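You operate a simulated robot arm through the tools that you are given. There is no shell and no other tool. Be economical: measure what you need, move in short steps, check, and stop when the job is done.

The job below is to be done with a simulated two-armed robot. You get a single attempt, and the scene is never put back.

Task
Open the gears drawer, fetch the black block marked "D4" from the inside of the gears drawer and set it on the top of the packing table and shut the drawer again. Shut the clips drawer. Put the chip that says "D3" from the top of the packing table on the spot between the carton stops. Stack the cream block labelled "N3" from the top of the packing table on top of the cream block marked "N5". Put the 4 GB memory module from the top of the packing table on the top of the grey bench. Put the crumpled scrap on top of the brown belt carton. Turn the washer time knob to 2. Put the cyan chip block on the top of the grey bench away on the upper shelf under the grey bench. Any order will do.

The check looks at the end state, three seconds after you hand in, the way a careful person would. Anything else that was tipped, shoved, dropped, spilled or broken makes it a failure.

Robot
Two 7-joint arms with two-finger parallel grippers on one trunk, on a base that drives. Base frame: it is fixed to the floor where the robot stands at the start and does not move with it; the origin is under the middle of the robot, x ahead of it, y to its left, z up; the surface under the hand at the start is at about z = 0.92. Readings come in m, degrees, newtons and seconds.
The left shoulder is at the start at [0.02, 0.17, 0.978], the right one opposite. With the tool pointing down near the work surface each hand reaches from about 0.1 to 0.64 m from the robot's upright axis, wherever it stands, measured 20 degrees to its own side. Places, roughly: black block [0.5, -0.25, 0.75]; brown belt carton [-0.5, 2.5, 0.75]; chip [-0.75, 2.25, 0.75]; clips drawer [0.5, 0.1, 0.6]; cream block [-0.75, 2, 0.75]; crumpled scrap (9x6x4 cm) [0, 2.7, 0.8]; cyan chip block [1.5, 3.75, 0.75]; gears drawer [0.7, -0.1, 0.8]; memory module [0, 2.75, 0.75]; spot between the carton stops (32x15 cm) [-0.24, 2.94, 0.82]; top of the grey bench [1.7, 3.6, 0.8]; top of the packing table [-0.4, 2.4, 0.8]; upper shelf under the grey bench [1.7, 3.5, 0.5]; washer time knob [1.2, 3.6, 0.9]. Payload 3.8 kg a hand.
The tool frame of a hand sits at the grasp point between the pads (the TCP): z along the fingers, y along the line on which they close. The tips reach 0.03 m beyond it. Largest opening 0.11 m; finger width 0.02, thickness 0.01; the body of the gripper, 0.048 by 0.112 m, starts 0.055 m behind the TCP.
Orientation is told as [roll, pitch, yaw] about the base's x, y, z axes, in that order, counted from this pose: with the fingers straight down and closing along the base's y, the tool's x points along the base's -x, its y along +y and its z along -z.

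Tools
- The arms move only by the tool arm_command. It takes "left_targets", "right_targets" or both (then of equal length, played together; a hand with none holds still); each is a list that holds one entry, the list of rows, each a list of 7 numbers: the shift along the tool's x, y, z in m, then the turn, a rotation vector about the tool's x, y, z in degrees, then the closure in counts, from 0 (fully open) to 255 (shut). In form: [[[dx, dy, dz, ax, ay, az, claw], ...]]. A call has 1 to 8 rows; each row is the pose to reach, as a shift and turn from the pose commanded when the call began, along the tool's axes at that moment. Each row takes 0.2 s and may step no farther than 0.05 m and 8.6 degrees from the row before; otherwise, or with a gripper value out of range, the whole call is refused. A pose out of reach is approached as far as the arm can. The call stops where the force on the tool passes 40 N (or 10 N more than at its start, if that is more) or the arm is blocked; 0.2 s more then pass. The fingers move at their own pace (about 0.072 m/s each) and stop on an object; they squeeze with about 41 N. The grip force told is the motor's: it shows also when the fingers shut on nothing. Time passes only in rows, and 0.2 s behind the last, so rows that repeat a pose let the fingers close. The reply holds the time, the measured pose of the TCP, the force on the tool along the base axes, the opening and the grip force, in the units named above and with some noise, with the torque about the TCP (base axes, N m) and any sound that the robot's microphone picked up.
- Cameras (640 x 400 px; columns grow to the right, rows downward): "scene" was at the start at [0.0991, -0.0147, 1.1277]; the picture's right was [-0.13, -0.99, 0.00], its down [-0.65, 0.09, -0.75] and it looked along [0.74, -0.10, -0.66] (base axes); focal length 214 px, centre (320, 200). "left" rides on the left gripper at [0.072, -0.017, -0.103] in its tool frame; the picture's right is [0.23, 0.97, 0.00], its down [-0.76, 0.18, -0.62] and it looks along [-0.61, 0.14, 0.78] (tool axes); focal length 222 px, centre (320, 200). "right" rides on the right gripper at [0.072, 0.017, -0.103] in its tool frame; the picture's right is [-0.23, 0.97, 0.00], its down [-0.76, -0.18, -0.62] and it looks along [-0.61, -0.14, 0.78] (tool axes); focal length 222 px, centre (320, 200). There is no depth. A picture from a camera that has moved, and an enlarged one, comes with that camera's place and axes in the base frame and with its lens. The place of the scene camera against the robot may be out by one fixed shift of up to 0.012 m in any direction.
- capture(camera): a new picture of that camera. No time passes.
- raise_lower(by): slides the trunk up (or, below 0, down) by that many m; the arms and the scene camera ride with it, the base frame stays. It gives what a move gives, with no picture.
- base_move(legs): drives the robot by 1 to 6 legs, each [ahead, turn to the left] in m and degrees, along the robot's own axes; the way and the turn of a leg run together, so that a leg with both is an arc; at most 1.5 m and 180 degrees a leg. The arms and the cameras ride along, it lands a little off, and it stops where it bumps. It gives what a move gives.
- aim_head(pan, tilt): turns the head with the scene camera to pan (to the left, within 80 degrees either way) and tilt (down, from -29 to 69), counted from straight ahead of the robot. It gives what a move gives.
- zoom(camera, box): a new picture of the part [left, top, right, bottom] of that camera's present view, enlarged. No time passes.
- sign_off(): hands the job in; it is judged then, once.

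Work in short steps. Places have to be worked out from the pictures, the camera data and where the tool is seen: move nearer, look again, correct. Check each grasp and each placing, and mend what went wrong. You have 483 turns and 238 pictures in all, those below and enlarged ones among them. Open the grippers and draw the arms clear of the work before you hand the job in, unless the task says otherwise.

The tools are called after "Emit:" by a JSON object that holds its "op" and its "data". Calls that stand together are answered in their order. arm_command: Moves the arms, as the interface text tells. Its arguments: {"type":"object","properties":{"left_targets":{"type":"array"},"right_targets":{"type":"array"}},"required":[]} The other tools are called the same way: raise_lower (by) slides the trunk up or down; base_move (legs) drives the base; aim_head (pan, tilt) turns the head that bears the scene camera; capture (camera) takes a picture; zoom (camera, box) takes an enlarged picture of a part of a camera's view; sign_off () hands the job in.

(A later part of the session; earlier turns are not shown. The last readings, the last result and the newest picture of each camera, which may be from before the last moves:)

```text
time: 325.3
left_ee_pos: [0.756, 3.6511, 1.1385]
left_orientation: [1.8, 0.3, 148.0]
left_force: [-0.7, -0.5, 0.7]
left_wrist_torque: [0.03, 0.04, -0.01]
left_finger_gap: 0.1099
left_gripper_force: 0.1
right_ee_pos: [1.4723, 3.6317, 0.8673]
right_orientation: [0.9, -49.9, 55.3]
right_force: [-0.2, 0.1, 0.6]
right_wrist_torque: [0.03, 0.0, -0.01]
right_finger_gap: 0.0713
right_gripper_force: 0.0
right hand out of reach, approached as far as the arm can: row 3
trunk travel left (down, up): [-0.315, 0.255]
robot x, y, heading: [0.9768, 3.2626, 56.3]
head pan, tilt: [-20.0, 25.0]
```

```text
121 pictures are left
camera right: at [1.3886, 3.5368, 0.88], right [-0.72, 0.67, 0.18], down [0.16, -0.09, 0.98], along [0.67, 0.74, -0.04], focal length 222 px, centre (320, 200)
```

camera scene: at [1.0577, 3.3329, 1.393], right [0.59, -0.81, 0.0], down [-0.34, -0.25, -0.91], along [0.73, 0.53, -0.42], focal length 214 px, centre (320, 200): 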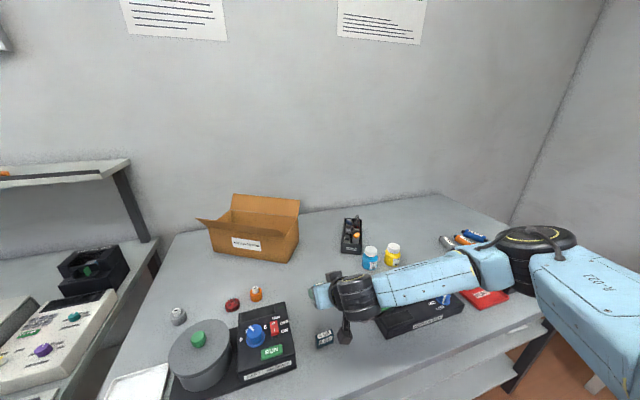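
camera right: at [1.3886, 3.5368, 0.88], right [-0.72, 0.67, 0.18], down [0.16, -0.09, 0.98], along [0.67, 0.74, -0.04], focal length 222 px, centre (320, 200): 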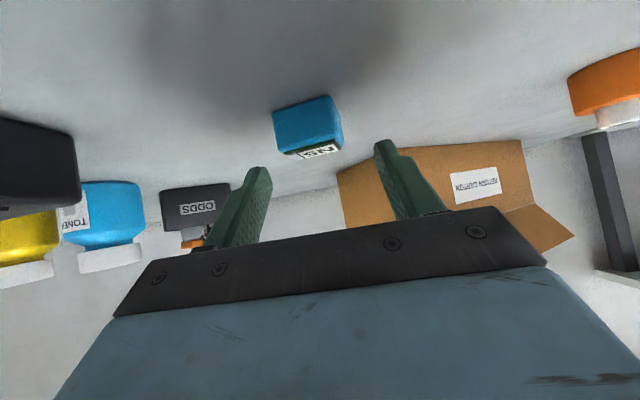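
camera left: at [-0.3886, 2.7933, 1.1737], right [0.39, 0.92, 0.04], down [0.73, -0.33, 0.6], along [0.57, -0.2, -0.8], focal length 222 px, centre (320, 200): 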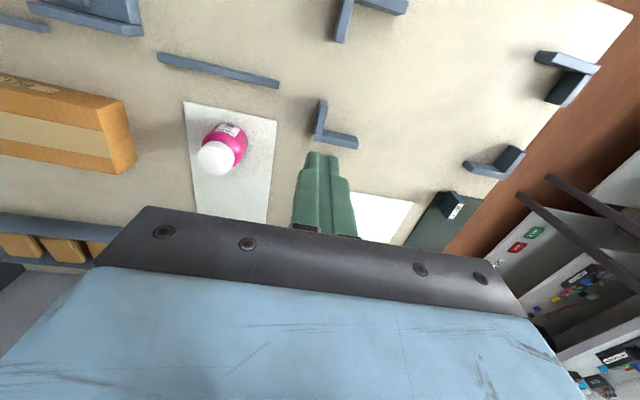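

The arm reached its limit at z 0.867, so I lower the trunk 2.5 cm instead.

Emit:
{"op": "raise_lower", "data": {"by": -0.026}}

Emit:
{"op": "capture", "data": {"camera": "right"}}

```text
time: 326.0
left_ee_pos: [0.7533, 3.6506, 1.1113]
left_orientation: [1.6, 0.3, 148.0]
left_force: [-1.0, 0.1, 0.6]
left_wrist_torque: [-0.01, 0.0, 0.0]
left_finger_gap: 0.1101
left_gripper_force: 0.1
right_ee_pos: [1.4721, 3.632, 0.8468]
right_orientation: [0.8, -50.4, 55.4]
right_force: [-4.3, -8.2, 23.0]
right_wrist_torque: [-0.35, -0.79, -0.31]
right_finger_gap: 0.0716
right_gripper_force: 0.1
trunk travel left (down, up): [-0.289, 0.281]
robot x, y, heading: [0.9779, 3.263, 56.3]
head pan, tilt: [-20.0, 25.0]
```

```text
120 pictures are left
camera right: at [1.3878, 3.5372, 0.8578], right [-0.72, 0.66, 0.18], down [0.16, -0.1, 0.98], along [0.67, 0.74, -0.03], focal length 222 px, centre (320, 200)
```

right: 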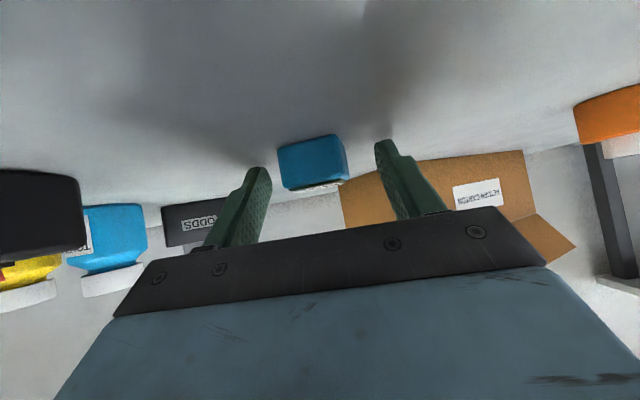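

The tips just touch the bench and the block lies between the pads. I ease up 2 mm and close.

Emit:
{"op": "raise_lower", "data": {"by": 0.004}}

Emit:
{"op": "arm_command", "data": {"right_targets": [[[0, 0, 0, 0, 0, 0, 140], [0, 0, 0, 0, 0, 0, 200], [0, 0, 0, 0, 0, 0, 255], [0, 0, 0, 0, 0, 0, 255], [0, 0, 0, 0, 0, 0, 255]]]}}

Emit:
{"op": "raise_lower", "data": {"by": 0.03}}

Emit:
{"op": "capture", "data": {"camera": "right"}}

```text
time: 326.5
left_ee_pos: [0.7541, 3.6528, 1.1166]
left_orientation: [1.8, 0.4, 148.0]
left_force: [-0.5, 0.0, 0.4]
left_wrist_torque: [-0.01, -0.01, 0.03]
left_finger_gap: 0.1099
left_gripper_force: 0.0
right_ee_pos: [1.4706, 3.6327, 0.8459]
right_orientation: [0.7, -50.0, 55.3]
right_force: [1.9, 1.1, 12.5]
right_wrist_torque: [-0.06, -0.56, 0.08]
right_finger_gap: 0.0713
right_gripper_force: 0.7
trunk travel left (down, up): [-0.293, 0.277]
robot x, y, heading: [0.9748, 3.2659, 56.3]
head pan, tilt: [-20.0, 25.0]
```

```text
time: 327.7
left_ee_pos: [0.7531, 3.6524, 1.1154]
left_orientation: [1.8, 0.3, 148.0]
left_force: [0.5, 0.2, 0.2]
left_wrist_torque: [-0.07, -0.01, -0.02]
left_finger_gap: 0.1099
left_gripper_force: 0.0
right_ee_pos: [1.4708, 3.6333, 0.8469]
right_orientation: [1.1, -49.9, 55.5]
right_force: [-1.1, -3.7, 11.4]
right_wrist_torque: [-0.07, -0.25, 0.03]
right_finger_gap: 0.0351
right_gripper_force: 40.7
trunk travel left (down, up): [-0.293, 0.277]
robot x, y, heading: [0.9758, 3.2595, 56.2]
head pan, tilt: [-20.0, 25.0]
```

```text
time: 328.5
left_ee_pos: [0.7548, 3.6527, 1.146]
left_orientation: [1.9, 0.3, 148.1]
left_force: [-0.3, -0.2, -0.3]
left_wrist_torque: [0.0, -0.01, -0.01]
left_finger_gap: 0.11
left_gripper_force: 0.0
right_ee_pos: [1.4719, 3.6318, 0.8766]
right_orientation: [0.7, -49.8, 55.3]
right_force: [-0.1, -0.1, -0.5]
right_wrist_torque: [0.0, -0.03, 0.0]
right_finger_gap: 0.0347
right_gripper_force: 41.6
trunk travel left (down, up): [-0.323, 0.247]
robot x, y, heading: [0.9775, 3.2648, 56.2]
head pan, tilt: [-20.0, 25.0]
```

```text
119 pictures are left
camera right: at [1.3882, 3.5372, 0.8879], right [-0.72, 0.67, 0.18], down [0.16, -0.09, 0.98], along [0.67, 0.74, -0.04], focal length 222 px, centre (320, 200)
```

right: 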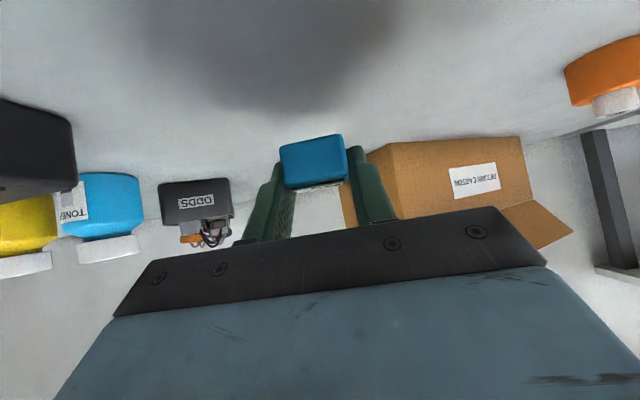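

Held upright with the pitched hand. I raise, back off, then use the trunk to lower and the base to enter the shelf. First out and down.

Emit:
{"op": "raise_lower", "data": {"by": 0.08}}

Emit:
{"op": "base_move", "data": {"legs": [[-0.4, 0]]}}

Emit:
{"op": "raise_lower", "data": {"by": -0.32}}

Emit:
{"op": "aim_head", "data": {"pan": -10, "tilt": 30}}

Emit:
{"op": "capture", "data": {"camera": "scene"}}

Emit:
{"op": "capture", "data": {"camera": "right"}}

```text
time: 329.6
left_ee_pos: [0.7556, 3.6528, 1.2248]
left_orientation: [1.9, 0.5, 148.1]
left_force: [0.9, 0.0, 0.2]
left_wrist_torque: [0.02, 0.0, 0.01]
left_finger_gap: 0.11
left_gripper_force: 0.0
right_ee_pos: [1.4717, 3.6323, 0.9571]
right_orientation: [0.8, -49.9, 55.3]
right_force: [0.9, 0.7, -1.4]
right_wrist_torque: [0.01, -0.01, -0.01]
right_finger_gap: 0.0348
right_gripper_force: 40.3
trunk travel left (down, up): [-0.403, 0.167]
robot x, y, heading: [0.98, 3.2618, 56.3]
head pan, tilt: [-20.0, 25.0]
```

```text
time: 332.2
left_ee_pos: [0.5299, 3.3194, 1.2258]
left_orientation: [1.7, 0.4, 147.6]
left_force: [0.7, -0.5, -0.1]
left_wrist_torque: [0.0, -0.02, 0.04]
left_finger_gap: 0.11
left_gripper_force: 0.1
right_ee_pos: [1.2488, 3.2949, 0.9568]
right_orientation: [0.8, -50.0, 55.0]
right_force: [-0.4, -0.8, 0.0]
right_wrist_torque: [-0.02, 0.01, -0.03]
right_finger_gap: 0.0347
right_gripper_force: 41.6
trunk travel left (down, up): [-0.403, 0.167]
robot x, y, heading: [0.7535, 2.9313, 55.8]
head pan, tilt: [-20.0, 25.0]
```

```text
time: 335.3
left_ee_pos: [0.5326, 3.3198, 0.9053]
left_orientation: [1.9, 0.4, 147.7]
left_force: [-0.4, -0.2, 0.0]
left_wrist_torque: [-0.04, 0.0, 0.03]
left_finger_gap: 0.1101
left_gripper_force: 0.0
right_ee_pos: [1.2475, 3.2947, 0.636]
right_orientation: [0.8, -49.9, 54.9]
right_force: [0.3, -0.1, -0.4]
right_wrist_torque: [-0.03, 0.05, 0.0]
right_finger_gap: 0.0349
right_gripper_force: 40.7
trunk travel left (down, up): [-0.083, 0.487]
robot x, y, heading: [0.7496, 2.9219, 55.8]
head pan, tilt: [-20.0, 25.0]
```

```text
time: 336.1
left_ee_pos: [0.5308, 3.3197, 0.9043]
left_orientation: [1.8, 0.4, 147.7]
left_force: [-0.6, 1.4, 0.1]
left_wrist_torque: [0.01, -0.02, -0.01]
left_finger_gap: 0.11
left_gripper_force: 0.0
right_ee_pos: [1.2484, 3.2947, 0.6368]
right_orientation: [0.9, -49.9, 55.0]
right_force: [0.9, 0.3, 0.3]
right_wrist_torque: [0.02, 0.02, -0.02]
right_finger_gap: 0.0347
right_gripper_force: 41.0
trunk travel left (down, up): [-0.083, 0.487]
robot x, y, heading: [0.7539, 2.9284, 55.8]
head pan, tilt: [-10.0, 30.0]
```

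```text
118 pictures are left
camera scene: at [0.8214, 3.0074, 1.153], right [0.72, -0.7, 0.0], down [-0.35, -0.36, -0.87], along [0.6, 0.62, -0.5], focal length 214 px, centre (320, 200)
```

scene: 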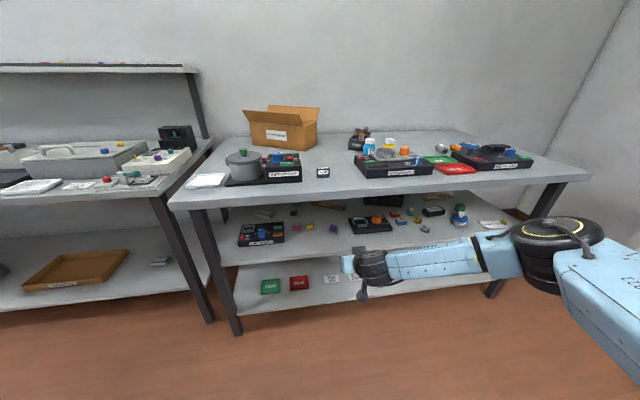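

```text
117 pictures are left
camera right: at [1.1643, 3.2001, 0.6483], right [-0.72, 0.67, 0.18], down [0.16, -0.09, 0.98], along [0.68, 0.74, -0.04], focal length 222 px, centre (320, 200)
```

right: 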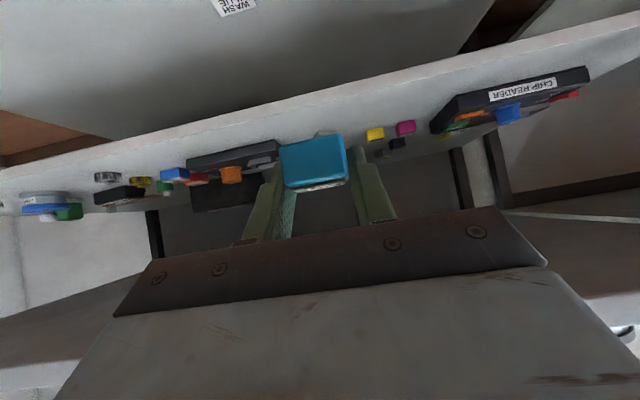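

I zoom the wrist view to find the shelf's edge and height.

Emit:
{"op": "zoom", "data": {"camera": "right", "box": [240, 60, 480, 210]}}

Emit:
{"op": "zoom", "data": {"camera": "scene", "box": [200, 180, 400, 305]}}

```text
2.67 times, centred on (360, 135) of right
camera zoom: at [1.1643, 3.2001, 0.6483], right [-0.72, 0.67, 0.18], down [0.16, -0.09, 0.98], along [0.68, 0.74, -0.04], focal length 592 px, centre (213, 373)
```

zoom: 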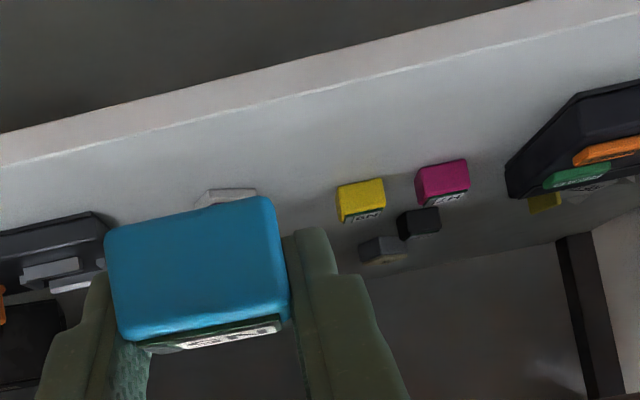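

```text
3.20 times, centred on (300, 242) of scene
camera zoom: at [0.8214, 3.0074, 1.153], right [0.72, -0.7, 0.0], down [-0.35, -0.36, -0.87], along [0.6, 0.62, -0.5], focal length 686 px, centre (384, 64)
```

zoom: 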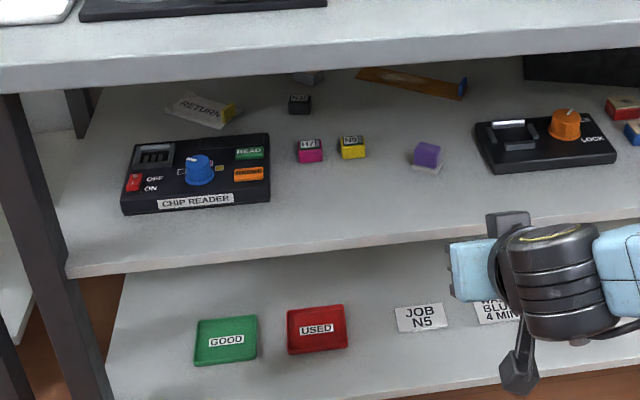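

From both views the shelf surface is at about z 0.49 and the free spot in front of the stored blocks is near (1.285, 3.567). I lower the trunk to near its bottom and bring the hand a little lower and closer.

Emit:
{"op": "raise_lower", "data": {"by": -0.075}}

Emit:
{"op": "arm_command", "data": {"right_targets": [[[0.019, 0, -0.01, 0, 0, 0, 255], [0.038, 0, -0.02, 0, 0, 0, 255], [0.057, 0, -0.031, 0, 0, 0, 255], [0.076, 0, -0.041, 0, 0, 0, 255], [0.09, 0, -0.045, 0, 0, 0, 255]]]}}

Emit:
{"op": "capture", "data": {"camera": "right"}}

```text
time: 337.2
left_ee_pos: [0.5324, 3.3195, 0.8298]
left_orientation: [1.8, 0.5, 147.5]
left_force: [-0.6, 0.4, 0.0]
left_wrist_torque: [-0.01, -0.03, 0.0]
left_finger_gap: 0.11
left_gripper_force: 0.1
right_ee_pos: [1.2479, 3.2949, 0.5612]
right_orientation: [0.7, -49.9, 55.0]
right_force: [0.2, 0.1, 0.5]
right_wrist_torque: [0.0, 0.03, -0.02]
right_finger_gap: 0.0346
right_gripper_force: 40.9
trunk travel left (down, up): [-0.008, 0.562]
robot x, y, heading: [0.7559, 2.9306, 55.8]
head pan, tilt: [-10.0, 30.0]
```

```text
time: 338.4
left_ee_pos: [0.5311, 3.3192, 0.8304]
left_orientation: [1.9, 0.3, 147.8]
left_force: [-0.1, -0.2, -0.1]
left_wrist_torque: [0.01, -0.01, 0.01]
left_finger_gap: 0.11
left_gripper_force: 0.1
right_ee_pos: [1.2483, 3.295, 0.5617]
right_orientation: [0.8, -49.9, 55.0]
right_force: [-0.3, -0.2, -1.0]
right_wrist_torque: [0.0, 0.01, -0.01]
right_finger_gap: 0.0351
right_gripper_force: 41.4
right hand out of reach, approached as far as the arm can: row 1, 2, 3, 4, 5
trunk travel left (down, up): [-0.008, 0.562]
robot x, y, heading: [0.7524, 2.9257, 55.7]
head pan, tilt: [-10.0, 30.0]
```

```text
114 pictures are left
camera right: at [1.1643, 3.2001, 0.5732], right [-0.72, 0.67, 0.18], down [0.16, -0.09, 0.98], along [0.68, 0.74, -0.04], focal length 222 px, centre (320, 200)
```

right: 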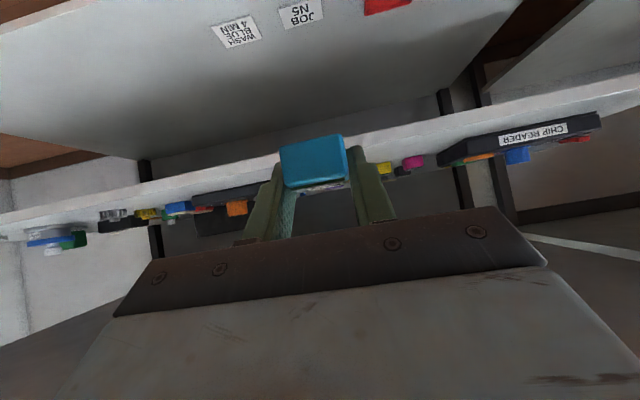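

It can't come closer at this pitch; I try lower and further out instead.

Emit:
{"op": "arm_command", "data": {"right_targets": [[[-0.008, 0, 0.025, 0, 0, 0, 255], [-0.016, 0, 0.05, 0, 0, 0, 255], [-0.025, 0, 0.075, 0, 0, 0, 255], [-0.034, 0, 0.1, 0, 0, 0, 255]]]}}

```text
time: 339.4
left_ee_pos: [0.5315, 3.3196, 0.8298]
left_orientation: [1.8, 0.4, 147.6]
left_force: [0.3, -1.0, 0.0]
left_wrist_torque: [0.03, -0.04, -0.02]
left_finger_gap: 0.1097
left_gripper_force: 0.0
right_ee_pos: [1.3059, 3.3772, 0.5226]
right_orientation: [0.8, -49.9, 55.0]
right_force: [-0.1, 0.5, 0.6]
right_wrist_torque: [0.0, 0.02, -0.01]
right_finger_gap: 0.0349
right_gripper_force: 41.5
trunk travel left (down, up): [-0.008, 0.562]
robot x, y, heading: [0.7573, 2.9267, 55.8]
head pan, tilt: [-10.0, 30.0]
```

That works: the hand is at z 0.523. I raise the trunk 3 cm for clearance and drive in 0.15 m to a free spot in front of the purple block.

Emit:
{"op": "raise_lower", "data": {"by": 0.03}}

Emit:
{"op": "base_move", "data": {"legs": [[0.09, 0]]}}

Emit:
{"op": "capture", "data": {"camera": "right"}}

Emit:
{"op": "capture", "data": {"camera": "scene"}}

```text
time: 340.1
left_ee_pos: [0.5325, 3.3195, 0.8607]
left_orientation: [1.9, 0.3, 147.7]
left_force: [-0.2, -0.1, -0.5]
left_wrist_torque: [0.0, -0.02, -0.02]
left_finger_gap: 0.1102
left_gripper_force: 0.0
right_ee_pos: [1.3066, 3.3772, 0.5529]
right_orientation: [0.9, -49.9, 55.0]
right_force: [0.8, -0.7, -0.5]
right_wrist_torque: [-0.02, -0.01, 0.0]
right_finger_gap: 0.0347
right_gripper_force: 41.0
trunk travel left (down, up): [-0.038, 0.532]
robot x, y, heading: [0.7506, 2.9288, 55.9]
head pan, tilt: [-10.0, 30.0]
```

```text
time: 341.2
left_ee_pos: [0.5816, 3.3931, 0.8599]
left_orientation: [1.9, 0.4, 147.5]
left_force: [0.4, -0.3, 0.3]
left_wrist_torque: [0.02, -0.05, 0.02]
left_finger_gap: 0.1102
left_gripper_force: 0.0
right_ee_pos: [1.3563, 3.4511, 0.5529]
right_orientation: [0.8, -50.0, 54.9]
right_force: [-0.4, 0.0, -1.1]
right_wrist_torque: [0.0, 0.0, 0.0]
right_finger_gap: 0.0347
right_gripper_force: 40.7
trunk travel left (down, up): [-0.038, 0.532]
robot x, y, heading: [0.8002, 3.003, 55.7]
head pan, tilt: [-10.0, 30.0]
```

```text
113 pictures are left
camera right: at [1.2717, 3.356, 0.5647], right [-0.72, 0.67, 0.18], down [0.16, -0.09, 0.98], along [0.68, 0.74, -0.04], focal length 222 px, centre (320, 200)
```

right: 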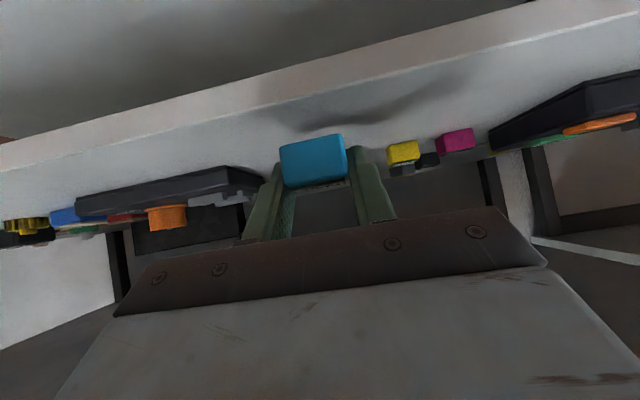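

```text
112 pictures are left
camera scene: at [0.8716, 3.0813, 1.1079], right [0.72, -0.7, 0.0], down [-0.35, -0.36, -0.87], along [0.6, 0.62, -0.5], focal length 214 px, centre (320, 200)
```

scene: 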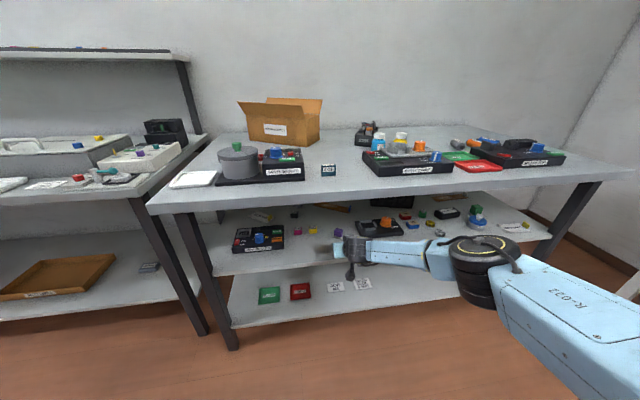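

The block is now about at the shelf's front edge. I shift 3 cm left to clear the purple block and drive in another 9 cm.

Emit:
{"op": "arm_command", "data": {"right_targets": [[[0, 0.015, 0, 0, 0, 0, 255], [0, 0.03, 0, 0, 0, 0, 255]]]}}

Emit:
{"op": "base_move", "data": {"legs": [[0.09, 0]]}}

Emit:
{"op": "capture", "data": {"camera": "right"}}

Emit:
{"op": "zoom", "data": {"camera": "scene", "box": [220, 180, 440, 310]}}

```text
time: 341.8
left_ee_pos: [0.5811, 3.3923, 0.8595]
left_orientation: [2.0, 0.3, 147.6]
left_force: [0.4, -0.7, -0.1]
left_wrist_torque: [0.01, -0.02, -0.03]
left_finger_gap: 0.1101
left_gripper_force: 0.1
right_ee_pos: [1.3309, 3.4677, 0.5535]
right_orientation: [0.8, -49.9, 54.9]
right_force: [0.0, 0.0, -1.2]
right_wrist_torque: [0.02, 0.01, -0.02]
right_finger_gap: 0.0349
right_gripper_force: 41.0
trunk travel left (down, up): [-0.038, 0.532]
robot x, y, heading: [0.8081, 3.0004, 56.0]
head pan, tilt: [-10.0, 30.0]
```

```text
time: 342.9
left_ee_pos: [0.6317, 3.469, 0.861]
left_orientation: [1.9, 0.4, 147.6]
left_force: [0.5, 0.3, 0.0]
left_wrist_torque: [0.03, -0.01, 0.0]
left_finger_gap: 0.1098
left_gripper_force: 0.1
right_ee_pos: [1.3836, 3.5441, 0.5533]
right_orientation: [0.9, -49.7, 55.0]
right_force: [0.4, 1.0, 0.6]
right_wrist_torque: [-0.04, 0.03, 0.04]
right_finger_gap: 0.0347
right_gripper_force: 40.7
trunk travel left (down, up): [-0.038, 0.532]
robot x, y, heading: [0.8539, 3.0774, 55.8]
head pan, tilt: [-10.0, 30.0]
```

```text
111 pictures are left
camera right: at [1.2978, 3.4489, 0.5648], right [-0.72, 0.67, 0.18], down [0.16, -0.09, 0.98], along [0.68, 0.74, -0.04], focal length 222 px, centre (320, 200)
```

right: 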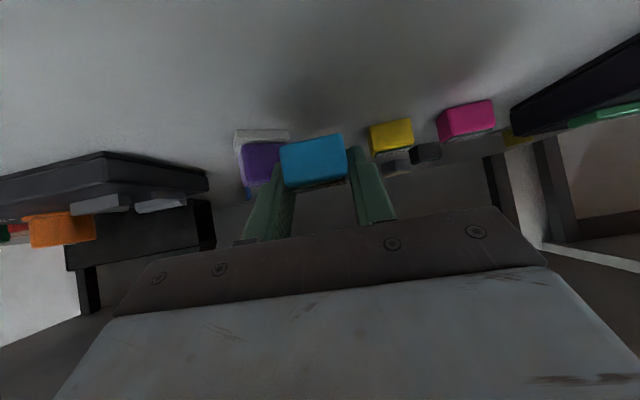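

```text
2.91 times, centred on (330, 245) of scene
camera zoom: at [0.9229, 3.1568, 1.1079], right [0.72, -0.7, 0.0], down [-0.35, -0.36, -0.87], along [0.6, 0.62, -0.5], focal length 624 px, centre (291, 69)
```

zoom: 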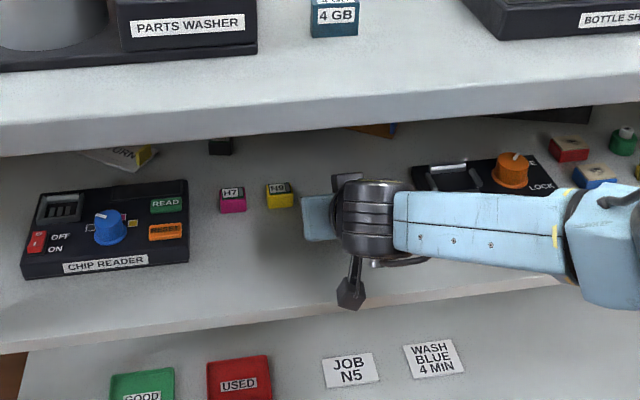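

The purple block is close to the fingertip; I back off 3 cm before lowering.

Emit:
{"op": "base_move", "data": {"legs": [[-0.03, 0]]}}

Emit:
{"op": "raise_lower", "data": {"by": -0.022}}

Emit:
{"op": "capture", "data": {"camera": "right"}}

```text
time: 343.8
left_ee_pos: [0.6156, 3.4441, 0.8594]
left_orientation: [1.8, 0.4, 147.8]
left_force: [0.2, -0.8, 0.6]
left_wrist_torque: [0.03, 0.04, -0.03]
left_finger_gap: 0.1098
left_gripper_force: 0.0
right_ee_pos: [1.3643, 3.5186, 0.5527]
right_orientation: [0.8, -49.9, 54.9]
right_force: [0.0, 0.0, -0.2]
right_wrist_torque: [0.02, 0.01, 0.01]
right_finger_gap: 0.0348
right_gripper_force: 41.1
trunk travel left (down, up): [-0.038, 0.532]
robot x, y, heading: [0.8363, 3.0517, 55.9]
head pan, tilt: [-10.0, 30.0]
```

```text
time: 344.4
left_ee_pos: [0.6163, 3.4447, 0.8379]
left_orientation: [2.0, 0.4, 147.7]
left_force: [-0.4, -0.6, -0.8]
left_wrist_torque: [-0.03, 0.02, 0.01]
left_finger_gap: 0.1103
left_gripper_force: 0.1
right_ee_pos: [1.3642, 3.519, 0.5302]
right_orientation: [0.8, -50.0, 55.0]
right_force: [-0.5, -0.1, -0.8]
right_wrist_torque: [-0.01, -0.01, 0.01]
right_finger_gap: 0.035
right_gripper_force: 40.2
trunk travel left (down, up): [-0.016, 0.554]
robot x, y, heading: [0.8366, 3.0515, 55.8]
head pan, tilt: [-10.0, 30.0]
```

```text
109 pictures are left
camera right: at [1.2807, 3.4241, 0.5429], right [-0.72, 0.67, 0.18], down [0.16, -0.09, 0.98], along [0.67, 0.74, -0.04], focal length 222 px, centre (320, 200)
```

right: 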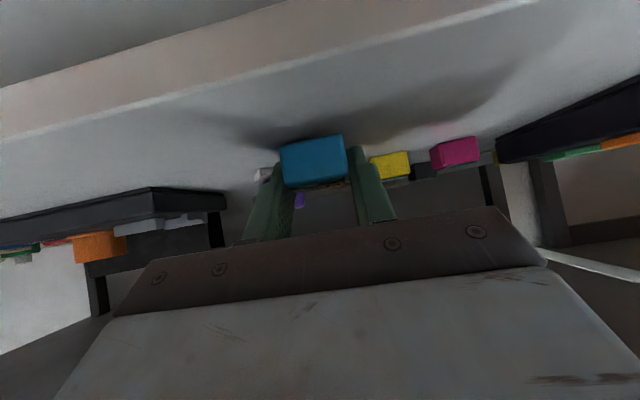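

The block is about 4 cm inside the shelf's edge with its shadow close beneath. I lower the last centimetre.

Emit:
{"op": "raise_lower", "data": {"by": -0.012}}

```text
time: 345.1
left_ee_pos: [0.6135, 3.4416, 0.8267]
left_orientation: [1.7, 0.3, 147.7]
left_force: [0.1, 0.2, 0.0]
left_wrist_torque: [-0.01, 0.0, 0.01]
left_finger_gap: 0.1102
left_gripper_force: 0.1
right_ee_pos: [1.3658, 3.5212, 0.5267]
right_orientation: [0.7, -50.6, 55.0]
right_force: [-2.8, -7.1, 32.7]
right_wrist_torque: [-0.29, -0.48, -0.27]
right_finger_gap: 0.0351
right_gripper_force: 41.4
trunk travel left (down, up): [-0.004, 0.566]
robot x, y, heading: [0.8388, 3.0527, 55.6]
head pan, tilt: [-10.0, 30.0]
```

Contact. I relieve a few millimetres, open modestly, and look.

Emit:
{"op": "raise_lower", "data": {"by": 0.006}}

Emit:
{"op": "arm_command", "data": {"right_targets": [[[0, 0, 0, 0, 0, 0, 200], [0, 0, 0, 0, 0, 0, 160], [0, 0, 0, 0, 0, 0, 130], [0, 0, 0, 0, 0, 0, 130]]]}}

Emit:
{"op": "capture", "data": {"camera": "right"}}

```text
time: 345.6
left_ee_pos: [0.6142, 3.4433, 0.8323]
left_orientation: [1.9, 0.4, 147.7]
left_force: [0.2, 0.0, 0.1]
left_wrist_torque: [0.0, -0.04, 0.01]
left_finger_gap: 0.1098
left_gripper_force: 0.1
right_ee_pos: [1.3648, 3.5178, 0.5284]
right_orientation: [0.7, -49.9, 55.0]
right_force: [4.6, 5.6, 15.5]
right_wrist_torque: [0.17, -0.46, 0.17]
right_finger_gap: 0.0347
right_gripper_force: 41.2
trunk travel left (down, up): [-0.01, 0.56]
robot x, y, heading: [0.8321, 3.0512, 56.2]
head pan, tilt: [-10.0, 30.0]
```

```text
time: 346.6
left_ee_pos: [0.6151, 3.4434, 0.8325]
left_orientation: [1.8, 0.4, 147.6]
left_force: [-0.4, -0.4, 0.0]
left_wrist_torque: [0.0, 0.0, 0.0]
left_finger_gap: 0.11
left_gripper_force: 0.1
right_ee_pos: [1.3622, 3.5212, 0.5278]
right_orientation: [1.1, -50.0, 55.1]
right_force: [-14.6, 5.5, 21.9]
right_wrist_torque: [0.72, -0.25, 0.57]
right_finger_gap: 0.0465
right_gripper_force: 0.1
trunk travel left (down, up): [-0.01, 0.56]
robot x, y, heading: [0.8366, 3.0574, 55.8]
head pan, tilt: [-10.0, 30.0]
```

```text
108 pictures are left
camera right: at [1.2777, 3.4254, 0.5388], right [-0.72, 0.67, 0.19], down [0.16, -0.1, 0.98], along [0.67, 0.74, -0.04], focal length 222 px, centre (320, 200)
```

right: 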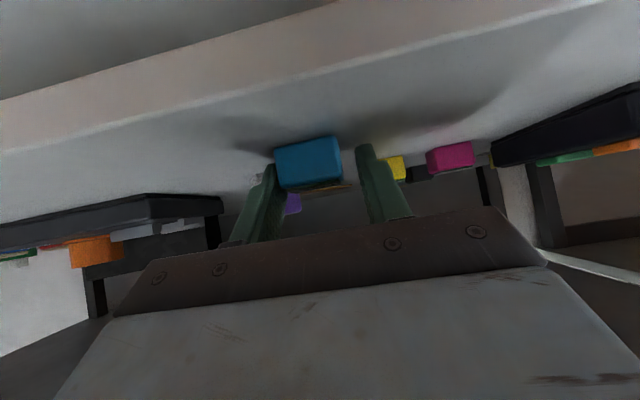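

The tips are rubbing on the shelf; I raise the trunk 1 cm so they are free and see that the block stays.

Emit:
{"op": "raise_lower", "data": {"by": 0.012}}

Emit:
{"op": "arm_command", "data": {"right_targets": [[[0, 0, 0, 0, 0, 0, 120], [0, 0, 0, 0, 0, 0, 120]]]}}

Emit:
{"op": "capture", "data": {"camera": "right"}}

```text
time: 347.2
left_ee_pos: [0.6166, 3.444, 0.8439]
left_orientation: [1.9, 0.4, 147.7]
left_force: [-0.6, -0.8, -0.6]
left_wrist_torque: [0.05, 0.02, 0.0]
left_finger_gap: 0.1101
left_gripper_force: 0.0
right_ee_pos: [1.3666, 3.5174, 0.5353]
right_orientation: [0.6, -49.7, 54.8]
right_force: [0.6, -0.9, -0.6]
right_wrist_torque: [0.01, 0.03, -0.01]
right_finger_gap: 0.054
right_gripper_force: 0.1
trunk travel left (down, up): [-0.022, 0.548]
robot x, y, heading: [0.8382, 3.0544, 55.8]
head pan, tilt: [-10.0, 30.0]
```

```text
time: 347.8
left_ee_pos: [0.6162, 3.4446, 0.8446]
left_orientation: [2.0, 0.4, 147.7]
left_force: [0.2, 0.9, -0.6]
left_wrist_torque: [-0.02, 0.0, -0.01]
left_finger_gap: 0.11
left_gripper_force: 0.0
right_ee_pos: [1.3651, 3.5187, 0.5376]
right_orientation: [0.8, -49.9, 55.0]
right_force: [-0.1, 0.3, 0.2]
right_wrist_torque: [0.04, -0.01, 0.01]
right_finger_gap: 0.0582
right_gripper_force: 0.1
trunk travel left (down, up): [-0.022, 0.548]
robot x, y, heading: [0.8344, 3.0537, 55.9]
head pan, tilt: [-10.0, 30.0]
```

```text
107 pictures are left
camera right: at [1.2807, 3.4241, 0.5489], right [-0.72, 0.67, 0.18], down [0.16, -0.09, 0.98], along [0.68, 0.74, -0.04], focal length 222 px, centre (320, 200)
```

right: 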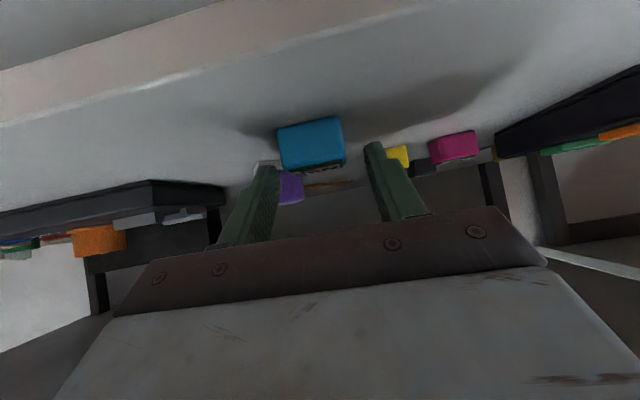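

The block stays on the shelf. I drive straight back out and look.

Emit:
{"op": "base_move", "data": {"legs": [[-0.3, 0]]}}

Emit:
{"op": "zoom", "data": {"camera": "scene", "box": [220, 150, 460, 300]}}

```text
time: 349.8
left_ee_pos: [0.4493, 3.1967, 0.844]
left_orientation: [2.0, 0.4, 147.9]
left_force: [-0.5, -0.7, 0.0]
left_wrist_torque: [0.03, -0.01, 0.0]
left_finger_gap: 0.1098
left_gripper_force: 0.0
right_ee_pos: [1.1967, 3.2758, 0.5381]
right_orientation: [0.8, -49.9, 55.2]
right_force: [0.8, -0.5, -0.7]
right_wrist_torque: [0.02, 0.02, 0.02]
right_finger_gap: 0.0581
right_gripper_force: 0.1
trunk travel left (down, up): [-0.022, 0.548]
robot x, y, heading: [0.6705, 2.8035, 56.1]
head pan, tilt: [-10.0, 30.0]
```

```text
2.67 times, centred on (340, 225) of scene
camera zoom: at [0.7395, 2.8863, 1.092], right [0.72, -0.69, 0.0], down [-0.35, -0.36, -0.87], along [0.6, 0.62, -0.5], focal length 572 px, centre (267, 133)
```

zoom: 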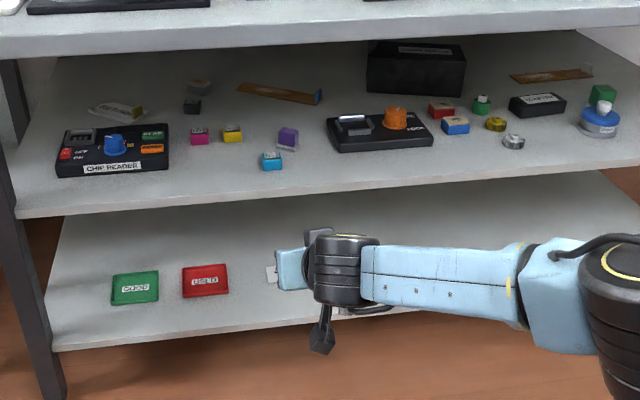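

The cyan block stands upright on the upper shelf. Next the scrap: I raise the trunk, bring the right hand back to pointing down, and move to a clear place to turn.

Emit:
{"op": "raise_lower", "data": {"by": 0.3}}

Emit:
{"op": "arm_command", "data": {"right_targets": [[[0.002, 0, -0.042, 0, 8.4, 0, 100], [0.004, 0, -0.084, 0, 16.8, 0, 60], [0.006, 0, -0.126, 0, 25.2, 0, 30], [0.008, 0, -0.168, 0, 33.6, 0, 0], [0.01, 0, -0.21, 0, 42, 0, 0], [0.012, 0, -0.25, 0, 50, 0, 0]]]}}

Emit:
{"op": "base_move", "data": {"legs": [[0.28, 0], [0, 71], [0.31, 0], [0, 100]]}}

Emit:
{"op": "aim_head", "data": {"pan": 0, "tilt": 45}}

Emit:
{"op": "capture", "data": {"camera": "scene"}}

```text
time: 352.8
left_ee_pos: [0.4493, 3.1973, 1.1435]
left_orientation: [1.9, 0.3, 148.0]
left_force: [0.1, -0.3, 0.1]
left_wrist_torque: [0.0, -0.02, -0.01]
left_finger_gap: 0.1097
left_gripper_force: 0.2
right_ee_pos: [1.1975, 3.2753, 0.8367]
right_orientation: [0.7, -49.8, 55.2]
right_force: [-0.2, 0.7, 0.1]
right_wrist_torque: [0.04, -0.02, 0.03]
right_finger_gap: 0.0582
right_gripper_force: 0.0
trunk travel left (down, up): [-0.322, 0.248]
robot x, y, heading: [0.6719, 2.8076, 56.3]
head pan, tilt: [-10.0, 30.0]
```

```text
time: 354.2
left_ee_pos: [0.4476, 3.1974, 1.1429]
left_orientation: [1.8, 0.3, 148.0]
left_force: [0.1, -1.0, 0.3]
left_wrist_torque: [0.01, 0.01, 0.0]
left_finger_gap: 0.1101
left_gripper_force: 0.1
right_ee_pos: [1.0853, 3.1084, 0.9918]
right_orientation: [0.5, 0.3, 55.9]
right_force: [0.2, 0.4, -0.6]
right_wrist_torque: [-0.02, 0.0, 0.02]
right_finger_gap: 0.1102
right_gripper_force: 0.1
trunk travel left (down, up): [-0.322, 0.248]
robot x, y, heading: [0.6712, 2.807, 56.0]
head pan, tilt: [-10.0, 30.0]
```

```text
time: 365.2
left_ee_pos: [0.8114, 2.8796, 1.1435]
left_orientation: [1.9, 0.5, -39.4]
left_force: [0.8, -0.2, 1.2]
left_wrist_torque: [0.0, 0.01, 0.01]
left_finger_gap: 0.11
left_gripper_force: 0.1
right_ee_pos: [0.1893, 3.048, 0.9905]
right_orientation: [0.5, 0.1, -131.4]
right_force: [-0.4, 0.0, 0.1]
right_wrist_torque: [0.0, -0.01, 0.01]
right_finger_gap: 0.1097
right_gripper_force: 0.0
trunk travel left (down, up): [-0.322, 0.248]
robot x, y, heading: [0.6418, 3.293, -131.4]
head pan, tilt: [-10.0, 30.0]
```

```text
time: 366.0
left_ee_pos: [0.812, 2.8788, 1.143]
left_orientation: [1.9, 0.4, -39.4]
left_force: [-1.2, 0.6, 0.3]
left_wrist_torque: [0.03, -0.01, 0.01]
left_finger_gap: 0.1099
left_gripper_force: 0.1
right_ee_pos: [0.1923, 3.0487, 0.9907]
right_orientation: [0.5, 0.1, -131.4]
right_force: [0.6, -0.3, 0.1]
right_wrist_torque: [0.0, -0.05, -0.01]
right_finger_gap: 0.11
right_gripper_force: 0.0
trunk travel left (down, up): [-0.322, 0.248]
robot x, y, heading: [0.6391, 3.2893, -131.4]
head pan, tilt: [0.0, 45.0]
```

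```text
105 pictures are left
camera scene: at [0.5681, 3.2143, 1.3694], right [-0.75, 0.66, 0.0], down [0.47, 0.53, -0.71], along [-0.47, -0.53, -0.71], focal length 214 px, centre (320, 200)
```

scene: 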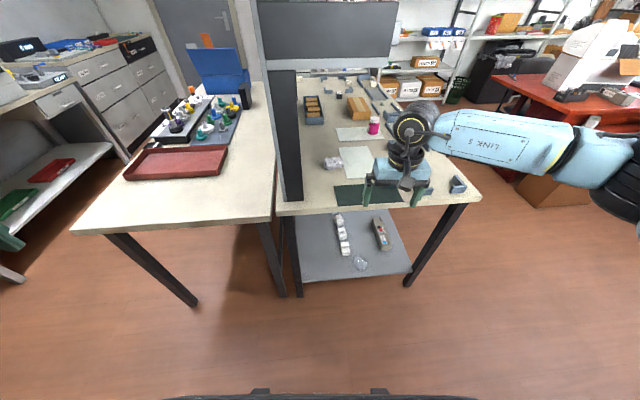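

The shelf above the divider overhangs the table end at about z 1.24, so I lower the trunk (raising the right hand meanwhile) and drive in.

Emit:
{"op": "arm_command", "data": {"right_targets": [[[0, 0, -0.045, 0, 0, 0, 0], [0, 0, -0.09, 0, 0, 0, 0], [0, 0, -0.135, 0, 0, 0, 0], [0, 0, -0.18, 0, 0, 0, 0]]]}}

Emit:
{"op": "raise_lower", "data": {"by": -0.21}}

Emit:
{"op": "base_move", "data": {"legs": [[0.33, 0]]}}

Emit:
{"op": "capture", "data": {"camera": "scene"}}

Emit:
{"op": "capture", "data": {"camera": "right"}}

```text
time: 367.0
left_ee_pos: [0.8136, 2.8805, 1.1447]
left_orientation: [1.9, 0.4, -39.4]
left_force: [0.3, 0.4, 0.6]
left_wrist_torque: [0.0, 0.02, 0.0]
left_finger_gap: 0.1101
left_gripper_force: 0.0
right_ee_pos: [0.1894, 3.0479, 1.1722]
right_orientation: [0.4, 0.1, -131.4]
right_force: [0.9, -0.8, -0.2]
right_wrist_torque: [0.02, 0.05, -0.03]
right_finger_gap: 0.1098
right_gripper_force: 0.1
trunk travel left (down, up): [-0.322, 0.248]
robot x, y, heading: [0.6474, 3.2941, -131.0]
head pan, tilt: [0.0, 45.0]
```

```text
time: 369.3
left_ee_pos: [0.8127, 2.8788, 0.9339]
left_orientation: [1.9, 0.4, -39.5]
left_force: [-0.3, 0.4, 0.6]
left_wrist_torque: [-0.03, -0.01, 0.0]
left_finger_gap: 0.11
left_gripper_force: 0.0
right_ee_pos: [0.1894, 3.0476, 0.9622]
right_orientation: [0.6, 0.0, -131.5]
right_force: [-0.1, 0.0, -0.4]
right_wrist_torque: [-0.01, -0.02, 0.0]
right_finger_gap: 0.1099
right_gripper_force: 0.0
trunk travel left (down, up): [-0.112, 0.458]
robot x, y, heading: [0.644, 3.2959, -131.0]
head pan, tilt: [0.0, 45.0]
```

```text
time: 371.5
left_ee_pos: [0.5889, 2.6295, 0.9349]
left_orientation: [2.0, 0.4, -39.9]
left_force: [-1.6, 0.7, 0.2]
left_wrist_torque: [0.0, -0.02, 0.0]
left_finger_gap: 0.1096
left_gripper_force: 0.1
right_ee_pos: [-0.0325, 2.8032, 0.9609]
right_orientation: [0.5, 0.1, -132.0]
right_force: [-0.3, -0.6, 0.8]
right_wrist_torque: [0.04, -0.01, 0.01]
right_finger_gap: 0.11
right_gripper_force: 0.0
trunk travel left (down, up): [-0.112, 0.458]
robot x, y, heading: [0.4241, 3.0482, -132.0]
head pan, tilt: [0.0, 45.0]
```

```text
104 pictures are left
camera scene: at [0.3481, 2.9669, 1.1593], right [-0.75, 0.67, 0.0], down [0.47, 0.53, -0.71], along [-0.47, -0.53, -0.71], focal length 214 px, centre (320, 200)
```

scene: 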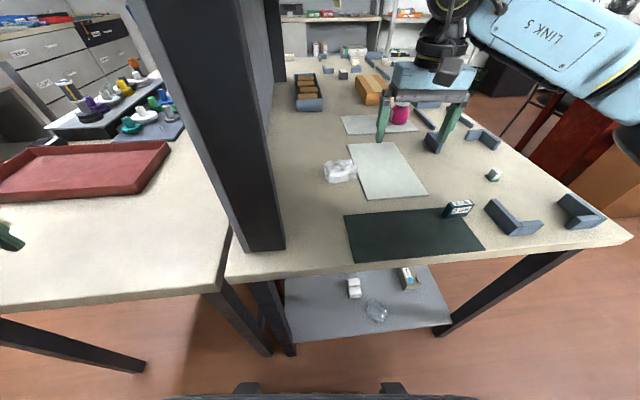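

```text
103 pictures are left
camera right: at [0.029, 2.846, 1.0654], right [0.57, -0.82, 0.01], down [-0.65, -0.44, 0.62], along [-0.5, -0.36, -0.78], focal length 222 px, centre (320, 200)
```

right: 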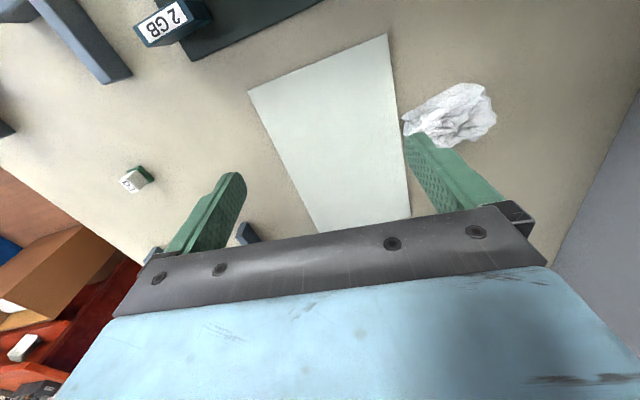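

The scrap is about 9 cm along the lateral direction and 6 cm along forward, centred near (0.04, 2.687). I turn the right hand 90° to grip across its short side and move above it.

Emit:
{"op": "arm_command", "data": {"right_targets": [[[-0.005, 0.016, 0, 0, 0, 8.3, 0], [-0.01, 0.033, 0, 0, 0, 16.6, 0], [-0.014, 0.05, 0, 0, 0, 24.9, 0], [-0.019, 0.066, 0, 0, 0, 33.2, 0], [-0.024, 0.082, 0, 0, 0, 41.5, 0], [-0.029, 0.099, 0, 0, 0, 49.8, 0], [-0.034, 0.115, 0, 0, 0, 58.1, 0], [-0.038, 0.1315, 0, 0, 0, 66.4, 0]]]}}

Emit:
{"op": "arm_command", "data": {"right_targets": [[[0, 0, 0, 0, 0, 8.3, 0], [0, 0, 0, 0, 0, 16.6, 0], [0, 0, 0, 0, 0, 23.6, 0]]]}}

Emit:
{"op": "capture", "data": {"camera": "right"}}

```text
time: 373.3
left_ee_pos: [0.5894, 2.6294, 0.9345]
left_orientation: [1.9, 0.4, -39.8]
left_force: [1.0, 0.2, -0.4]
left_wrist_torque: [0.01, 0.03, -0.03]
left_finger_gap: 0.1102
left_gripper_force: 0.2
right_ee_pos: [0.04, 2.6881, 0.9618]
right_orientation: [0.0, 0.5, 161.5]
right_force: [0.0, 0.6, -0.7]
right_wrist_torque: [0.02, -0.01, 0.0]
right_finger_gap: 0.11
right_gripper_force: 0.0
trunk travel left (down, up): [-0.112, 0.458]
robot x, y, heading: [0.4201, 3.0472, -131.6]
head pan, tilt: [0.0, 45.0]
```

```text
time: 374.1
left_ee_pos: [0.5902, 2.6301, 0.9332]
left_orientation: [1.9, 0.4, -40.0]
left_force: [0.5, 0.3, 0.0]
left_wrist_torque: [0.03, 0.02, 0.04]
left_finger_gap: 0.11
left_gripper_force: 0.0
right_ee_pos: [0.0403, 2.6872, 0.9621]
right_orientation: [-0.1, 0.5, 138.0]
right_force: [-0.6, 0.0, -0.4]
right_wrist_torque: [0.02, -0.03, 0.01]
right_finger_gap: 0.11
right_gripper_force: 0.0
trunk travel left (down, up): [-0.112, 0.458]
robot x, y, heading: [0.4165, 3.0477, -132.0]
head pan, tilt: [0.0, 45.0]
```

```text
102 pictures are left
camera right: at [0.0826, 2.6263, 1.0665], right [-0.82, -0.57, 0.0], down [-0.45, 0.65, 0.62], along [-0.35, 0.51, -0.79], focal length 222 px, centre (320, 200)
```

right: 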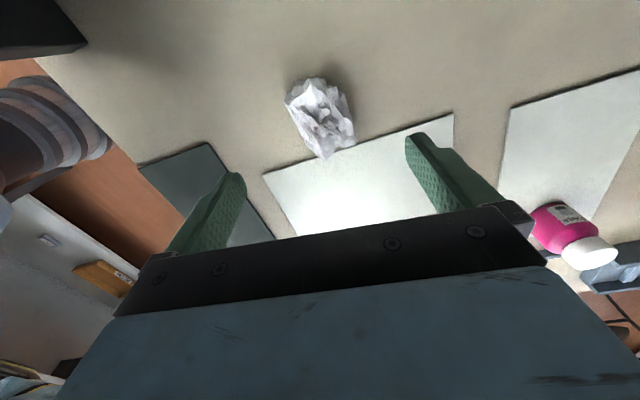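

The scrap lies straight below. I descend, close, and lift slowly.

Emit:
{"op": "arm_command", "data": {"right_targets": [[[0, 0, 0.04, 0, 0, 0, 0], [0, 0, 0.08, 0, 0, 0, 0], [0, 0, 0.108, 0, 0, 0, 0], [0, 0, 0.11, 0, 0, 0, 100], [0, 0, 0.11, 0, 0, 0, 200], [0, 0, 0.11, 0, 0, 0, 255], [0, 0, 0.11, 0, 0, 0, 255], [0, 0, 0.105, 0, 0, 0, 255]]]}}

Emit:
{"op": "arm_command", "data": {"right_targets": [[[0, 0, -0.008, 0, 0, 0, 255], [0, 0, -0.02, 0, 0, 0, 255], [0, 0, -0.04, 0, 0, 0, 255], [0, 0, -0.06, 0, 0, 0, 255], [0, 0, -0.08, 0, 0, 0, 255], [0, 0, -0.1, 0, 0, 0, 255]]]}}

Emit:
{"op": "capture", "data": {"camera": "right"}}

```text
time: 375.9
left_ee_pos: [0.5894, 2.6309, 0.9338]
left_orientation: [2.0, 0.3, -40.0]
left_force: [-0.8, 0.3, -0.4]
left_wrist_torque: [0.0, 0.02, -0.03]
left_finger_gap: 0.1099
left_gripper_force: 0.0
right_ee_pos: [0.0429, 2.6872, 0.8575]
right_orientation: [-0.1, 0.6, 138.1]
right_force: [-1.4, -0.1, -1.1]
right_wrist_torque: [0.03, 0.04, 0.01]
right_finger_gap: 0.0528
right_gripper_force: 41.3
trunk travel left (down, up): [-0.112, 0.458]
robot x, y, heading: [0.4208, 3.0501, -131.6]
head pan, tilt: [0.0, 45.0]
```

```text
time: 377.3
left_ee_pos: [0.5893, 2.6297, 0.934]
left_orientation: [1.9, 0.4, -39.9]
left_force: [-1.2, 0.1, -0.5]
left_wrist_torque: [0.01, 0.02, 0.0]
left_finger_gap: 0.1098
left_gripper_force: 0.0
right_ee_pos: [0.0398, 2.688, 0.9569]
right_orientation: [-0.1, 0.5, 138.0]
right_force: [0.6, 0.4, 0.0]
right_wrist_torque: [-0.01, 0.0, 0.0]
right_finger_gap: 0.0532
right_gripper_force: 40.6
trunk travel left (down, up): [-0.112, 0.458]
robot x, y, heading: [0.4196, 3.0471, -131.7]
head pan, tilt: [0.0, 45.0]
```

```text
101 pictures are left
camera right: at [0.0822, 2.6262, 1.062], right [-0.82, -0.57, 0.0], down [-0.45, 0.65, 0.62], along [-0.35, 0.51, -0.79], focal length 222 px, centre (320, 200)
```

right: 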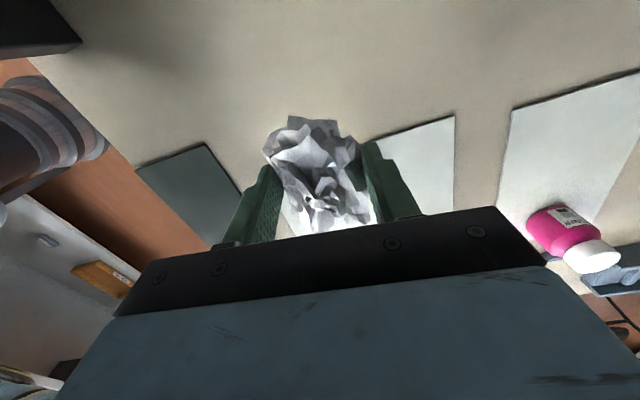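

The scrap is held. I raise it, back out, raise the trunk, and drive round to the table's left side.

Emit:
{"op": "arm_command", "data": {"right_targets": [[[0, 0, -0.03, 0, 0, 0, 255], [0, 0, -0.06, 0, 0, 0, 255], [0, 0, -0.08, 0, 0, 0, 255]]]}}

Emit:
{"op": "base_move", "data": {"legs": [[-0.4, 0]]}}

Emit:
{"op": "raise_lower", "data": {"by": 0.18}}

Emit:
{"op": "base_move", "data": {"legs": [[0, -78.4], [0.8, 0], [0, 30], [0.45, 0]]}}

Emit:
{"op": "base_move", "data": {"legs": [[0, 64], [0.85, 0], [0, 79]]}}

Emit:
{"op": "capture", "data": {"camera": "scene"}}

```text
time: 378.3
left_ee_pos: [0.5894, 2.6297, 0.9356]
left_orientation: [1.9, 0.4, -39.9]
left_force: [0.3, 0.4, 0.3]
left_wrist_torque: [0.02, -0.01, -0.02]
left_finger_gap: 0.11
left_gripper_force: 0.1
right_ee_pos: [0.0397, 2.6888, 1.004]
right_orientation: [-3.5, -0.9, 138.4]
right_force: [0.5, -0.1, -0.6]
right_wrist_torque: [0.04, -0.02, 0.02]
right_finger_gap: 0.0526
right_gripper_force: 41.5
trunk travel left (down, up): [-0.112, 0.458]
robot x, y, heading: [0.423, 3.0511, -131.9]
head pan, tilt: [0.0, 45.0]
stopped in row 3 (right hand): the arm was blocked; the commanded pose is now the measured one
```

```text
time: 380.7
left_ee_pos: [0.8571, 2.929, 0.935]
left_orientation: [1.8, 0.5, -39.4]
left_force: [-0.5, 0.4, 0.0]
left_wrist_torque: [-0.02, -0.02, 0.01]
left_finger_gap: 0.1103
left_gripper_force: 0.1
right_ee_pos: [0.3067, 2.9807, 1.0055]
right_orientation: [-3.2, -0.8, 139.1]
right_force: [0.3, 0.6, 0.5]
right_wrist_torque: [-0.01, 0.01, -0.02]
right_finger_gap: 0.0524
right_gripper_force: 40.9
trunk travel left (down, up): [-0.112, 0.458]
robot x, y, heading: [0.6806, 3.3485, -131.1]
head pan, tilt: [0.0, 45.0]
```

```text
time: 382.7
left_ee_pos: [0.8566, 2.93, 1.1154]
left_orientation: [1.9, 0.3, -39.2]
left_force: [-0.5, -0.7, 0.3]
left_wrist_torque: [0.02, -0.02, -0.01]
left_finger_gap: 0.1101
left_gripper_force: 0.0
right_ee_pos: [0.3075, 2.9797, 1.1862]
right_orientation: [-3.2, -0.6, 139.1]
right_force: [0.9, -0.5, -0.8]
right_wrist_torque: [0.02, -0.01, 0.0]
right_finger_gap: 0.0524
right_gripper_force: 41.1
trunk travel left (down, up): [-0.292, 0.278]
robot x, y, heading: [0.682, 3.3452, -130.8]
head pan, tilt: [0.0, 45.0]
```

```text
time: 394.2
left_ee_pos: [-0.6578, 3.2882, 1.114]
left_orientation: [1.9, 0.3, -85.0]
left_force: [-1.6, 0.3, 0.1]
left_wrist_torque: [0.0, 0.02, 0.0]
left_finger_gap: 0.1101
left_gripper_force: 0.1
right_ee_pos: [-1.0063, 3.7168, 1.1854]
right_orientation: [-3.3, -0.6, 93.3]
right_force: [0.2, 0.2, 0.0]
right_wrist_torque: [0.03, -0.01, -0.02]
right_finger_gap: 0.0521
right_gripper_force: 40.7
trunk travel left (down, up): [-0.292, 0.278]
robot x, y, heading: [-0.479, 3.6979, -177.1]
head pan, tilt: [0.0, 45.0]
```

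```text
time: 404.9
left_ee_pos: [-0.4282, 3.135, 1.1143]
left_orientation: [1.9, 0.4, 56.8]
left_force: [-0.8, 0.2, 0.8]
left_wrist_torque: [-0.01, 0.0, 0.01]
left_finger_gap: 0.1099
left_gripper_force: 0.1
right_ee_pos: [-0.4211, 2.5819, 1.1853]
right_orientation: [-3.2, -0.7, -124.9]
right_force: [0.1, 0.8, 0.3]
right_wrist_torque: [0.01, 0.0, 0.02]
right_finger_gap: 0.0513
right_gripper_force: 41.4
trunk travel left (down, up): [-0.292, 0.278]
robot x, y, heading: [-0.8231, 2.9202, -35.0]
head pan, tilt: [0.0, 45.0]
```

```text
100 pictures are left
camera scene: at [-0.7448, 2.8574, 1.3394], right [-0.58, -0.82, 0.0], down [-0.58, 0.41, -0.71], along [0.58, -0.41, -0.71], focal length 214 px, centre (320, 200)
```

scene: 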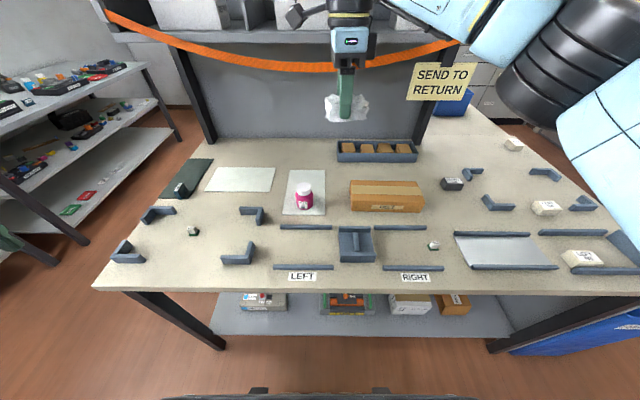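

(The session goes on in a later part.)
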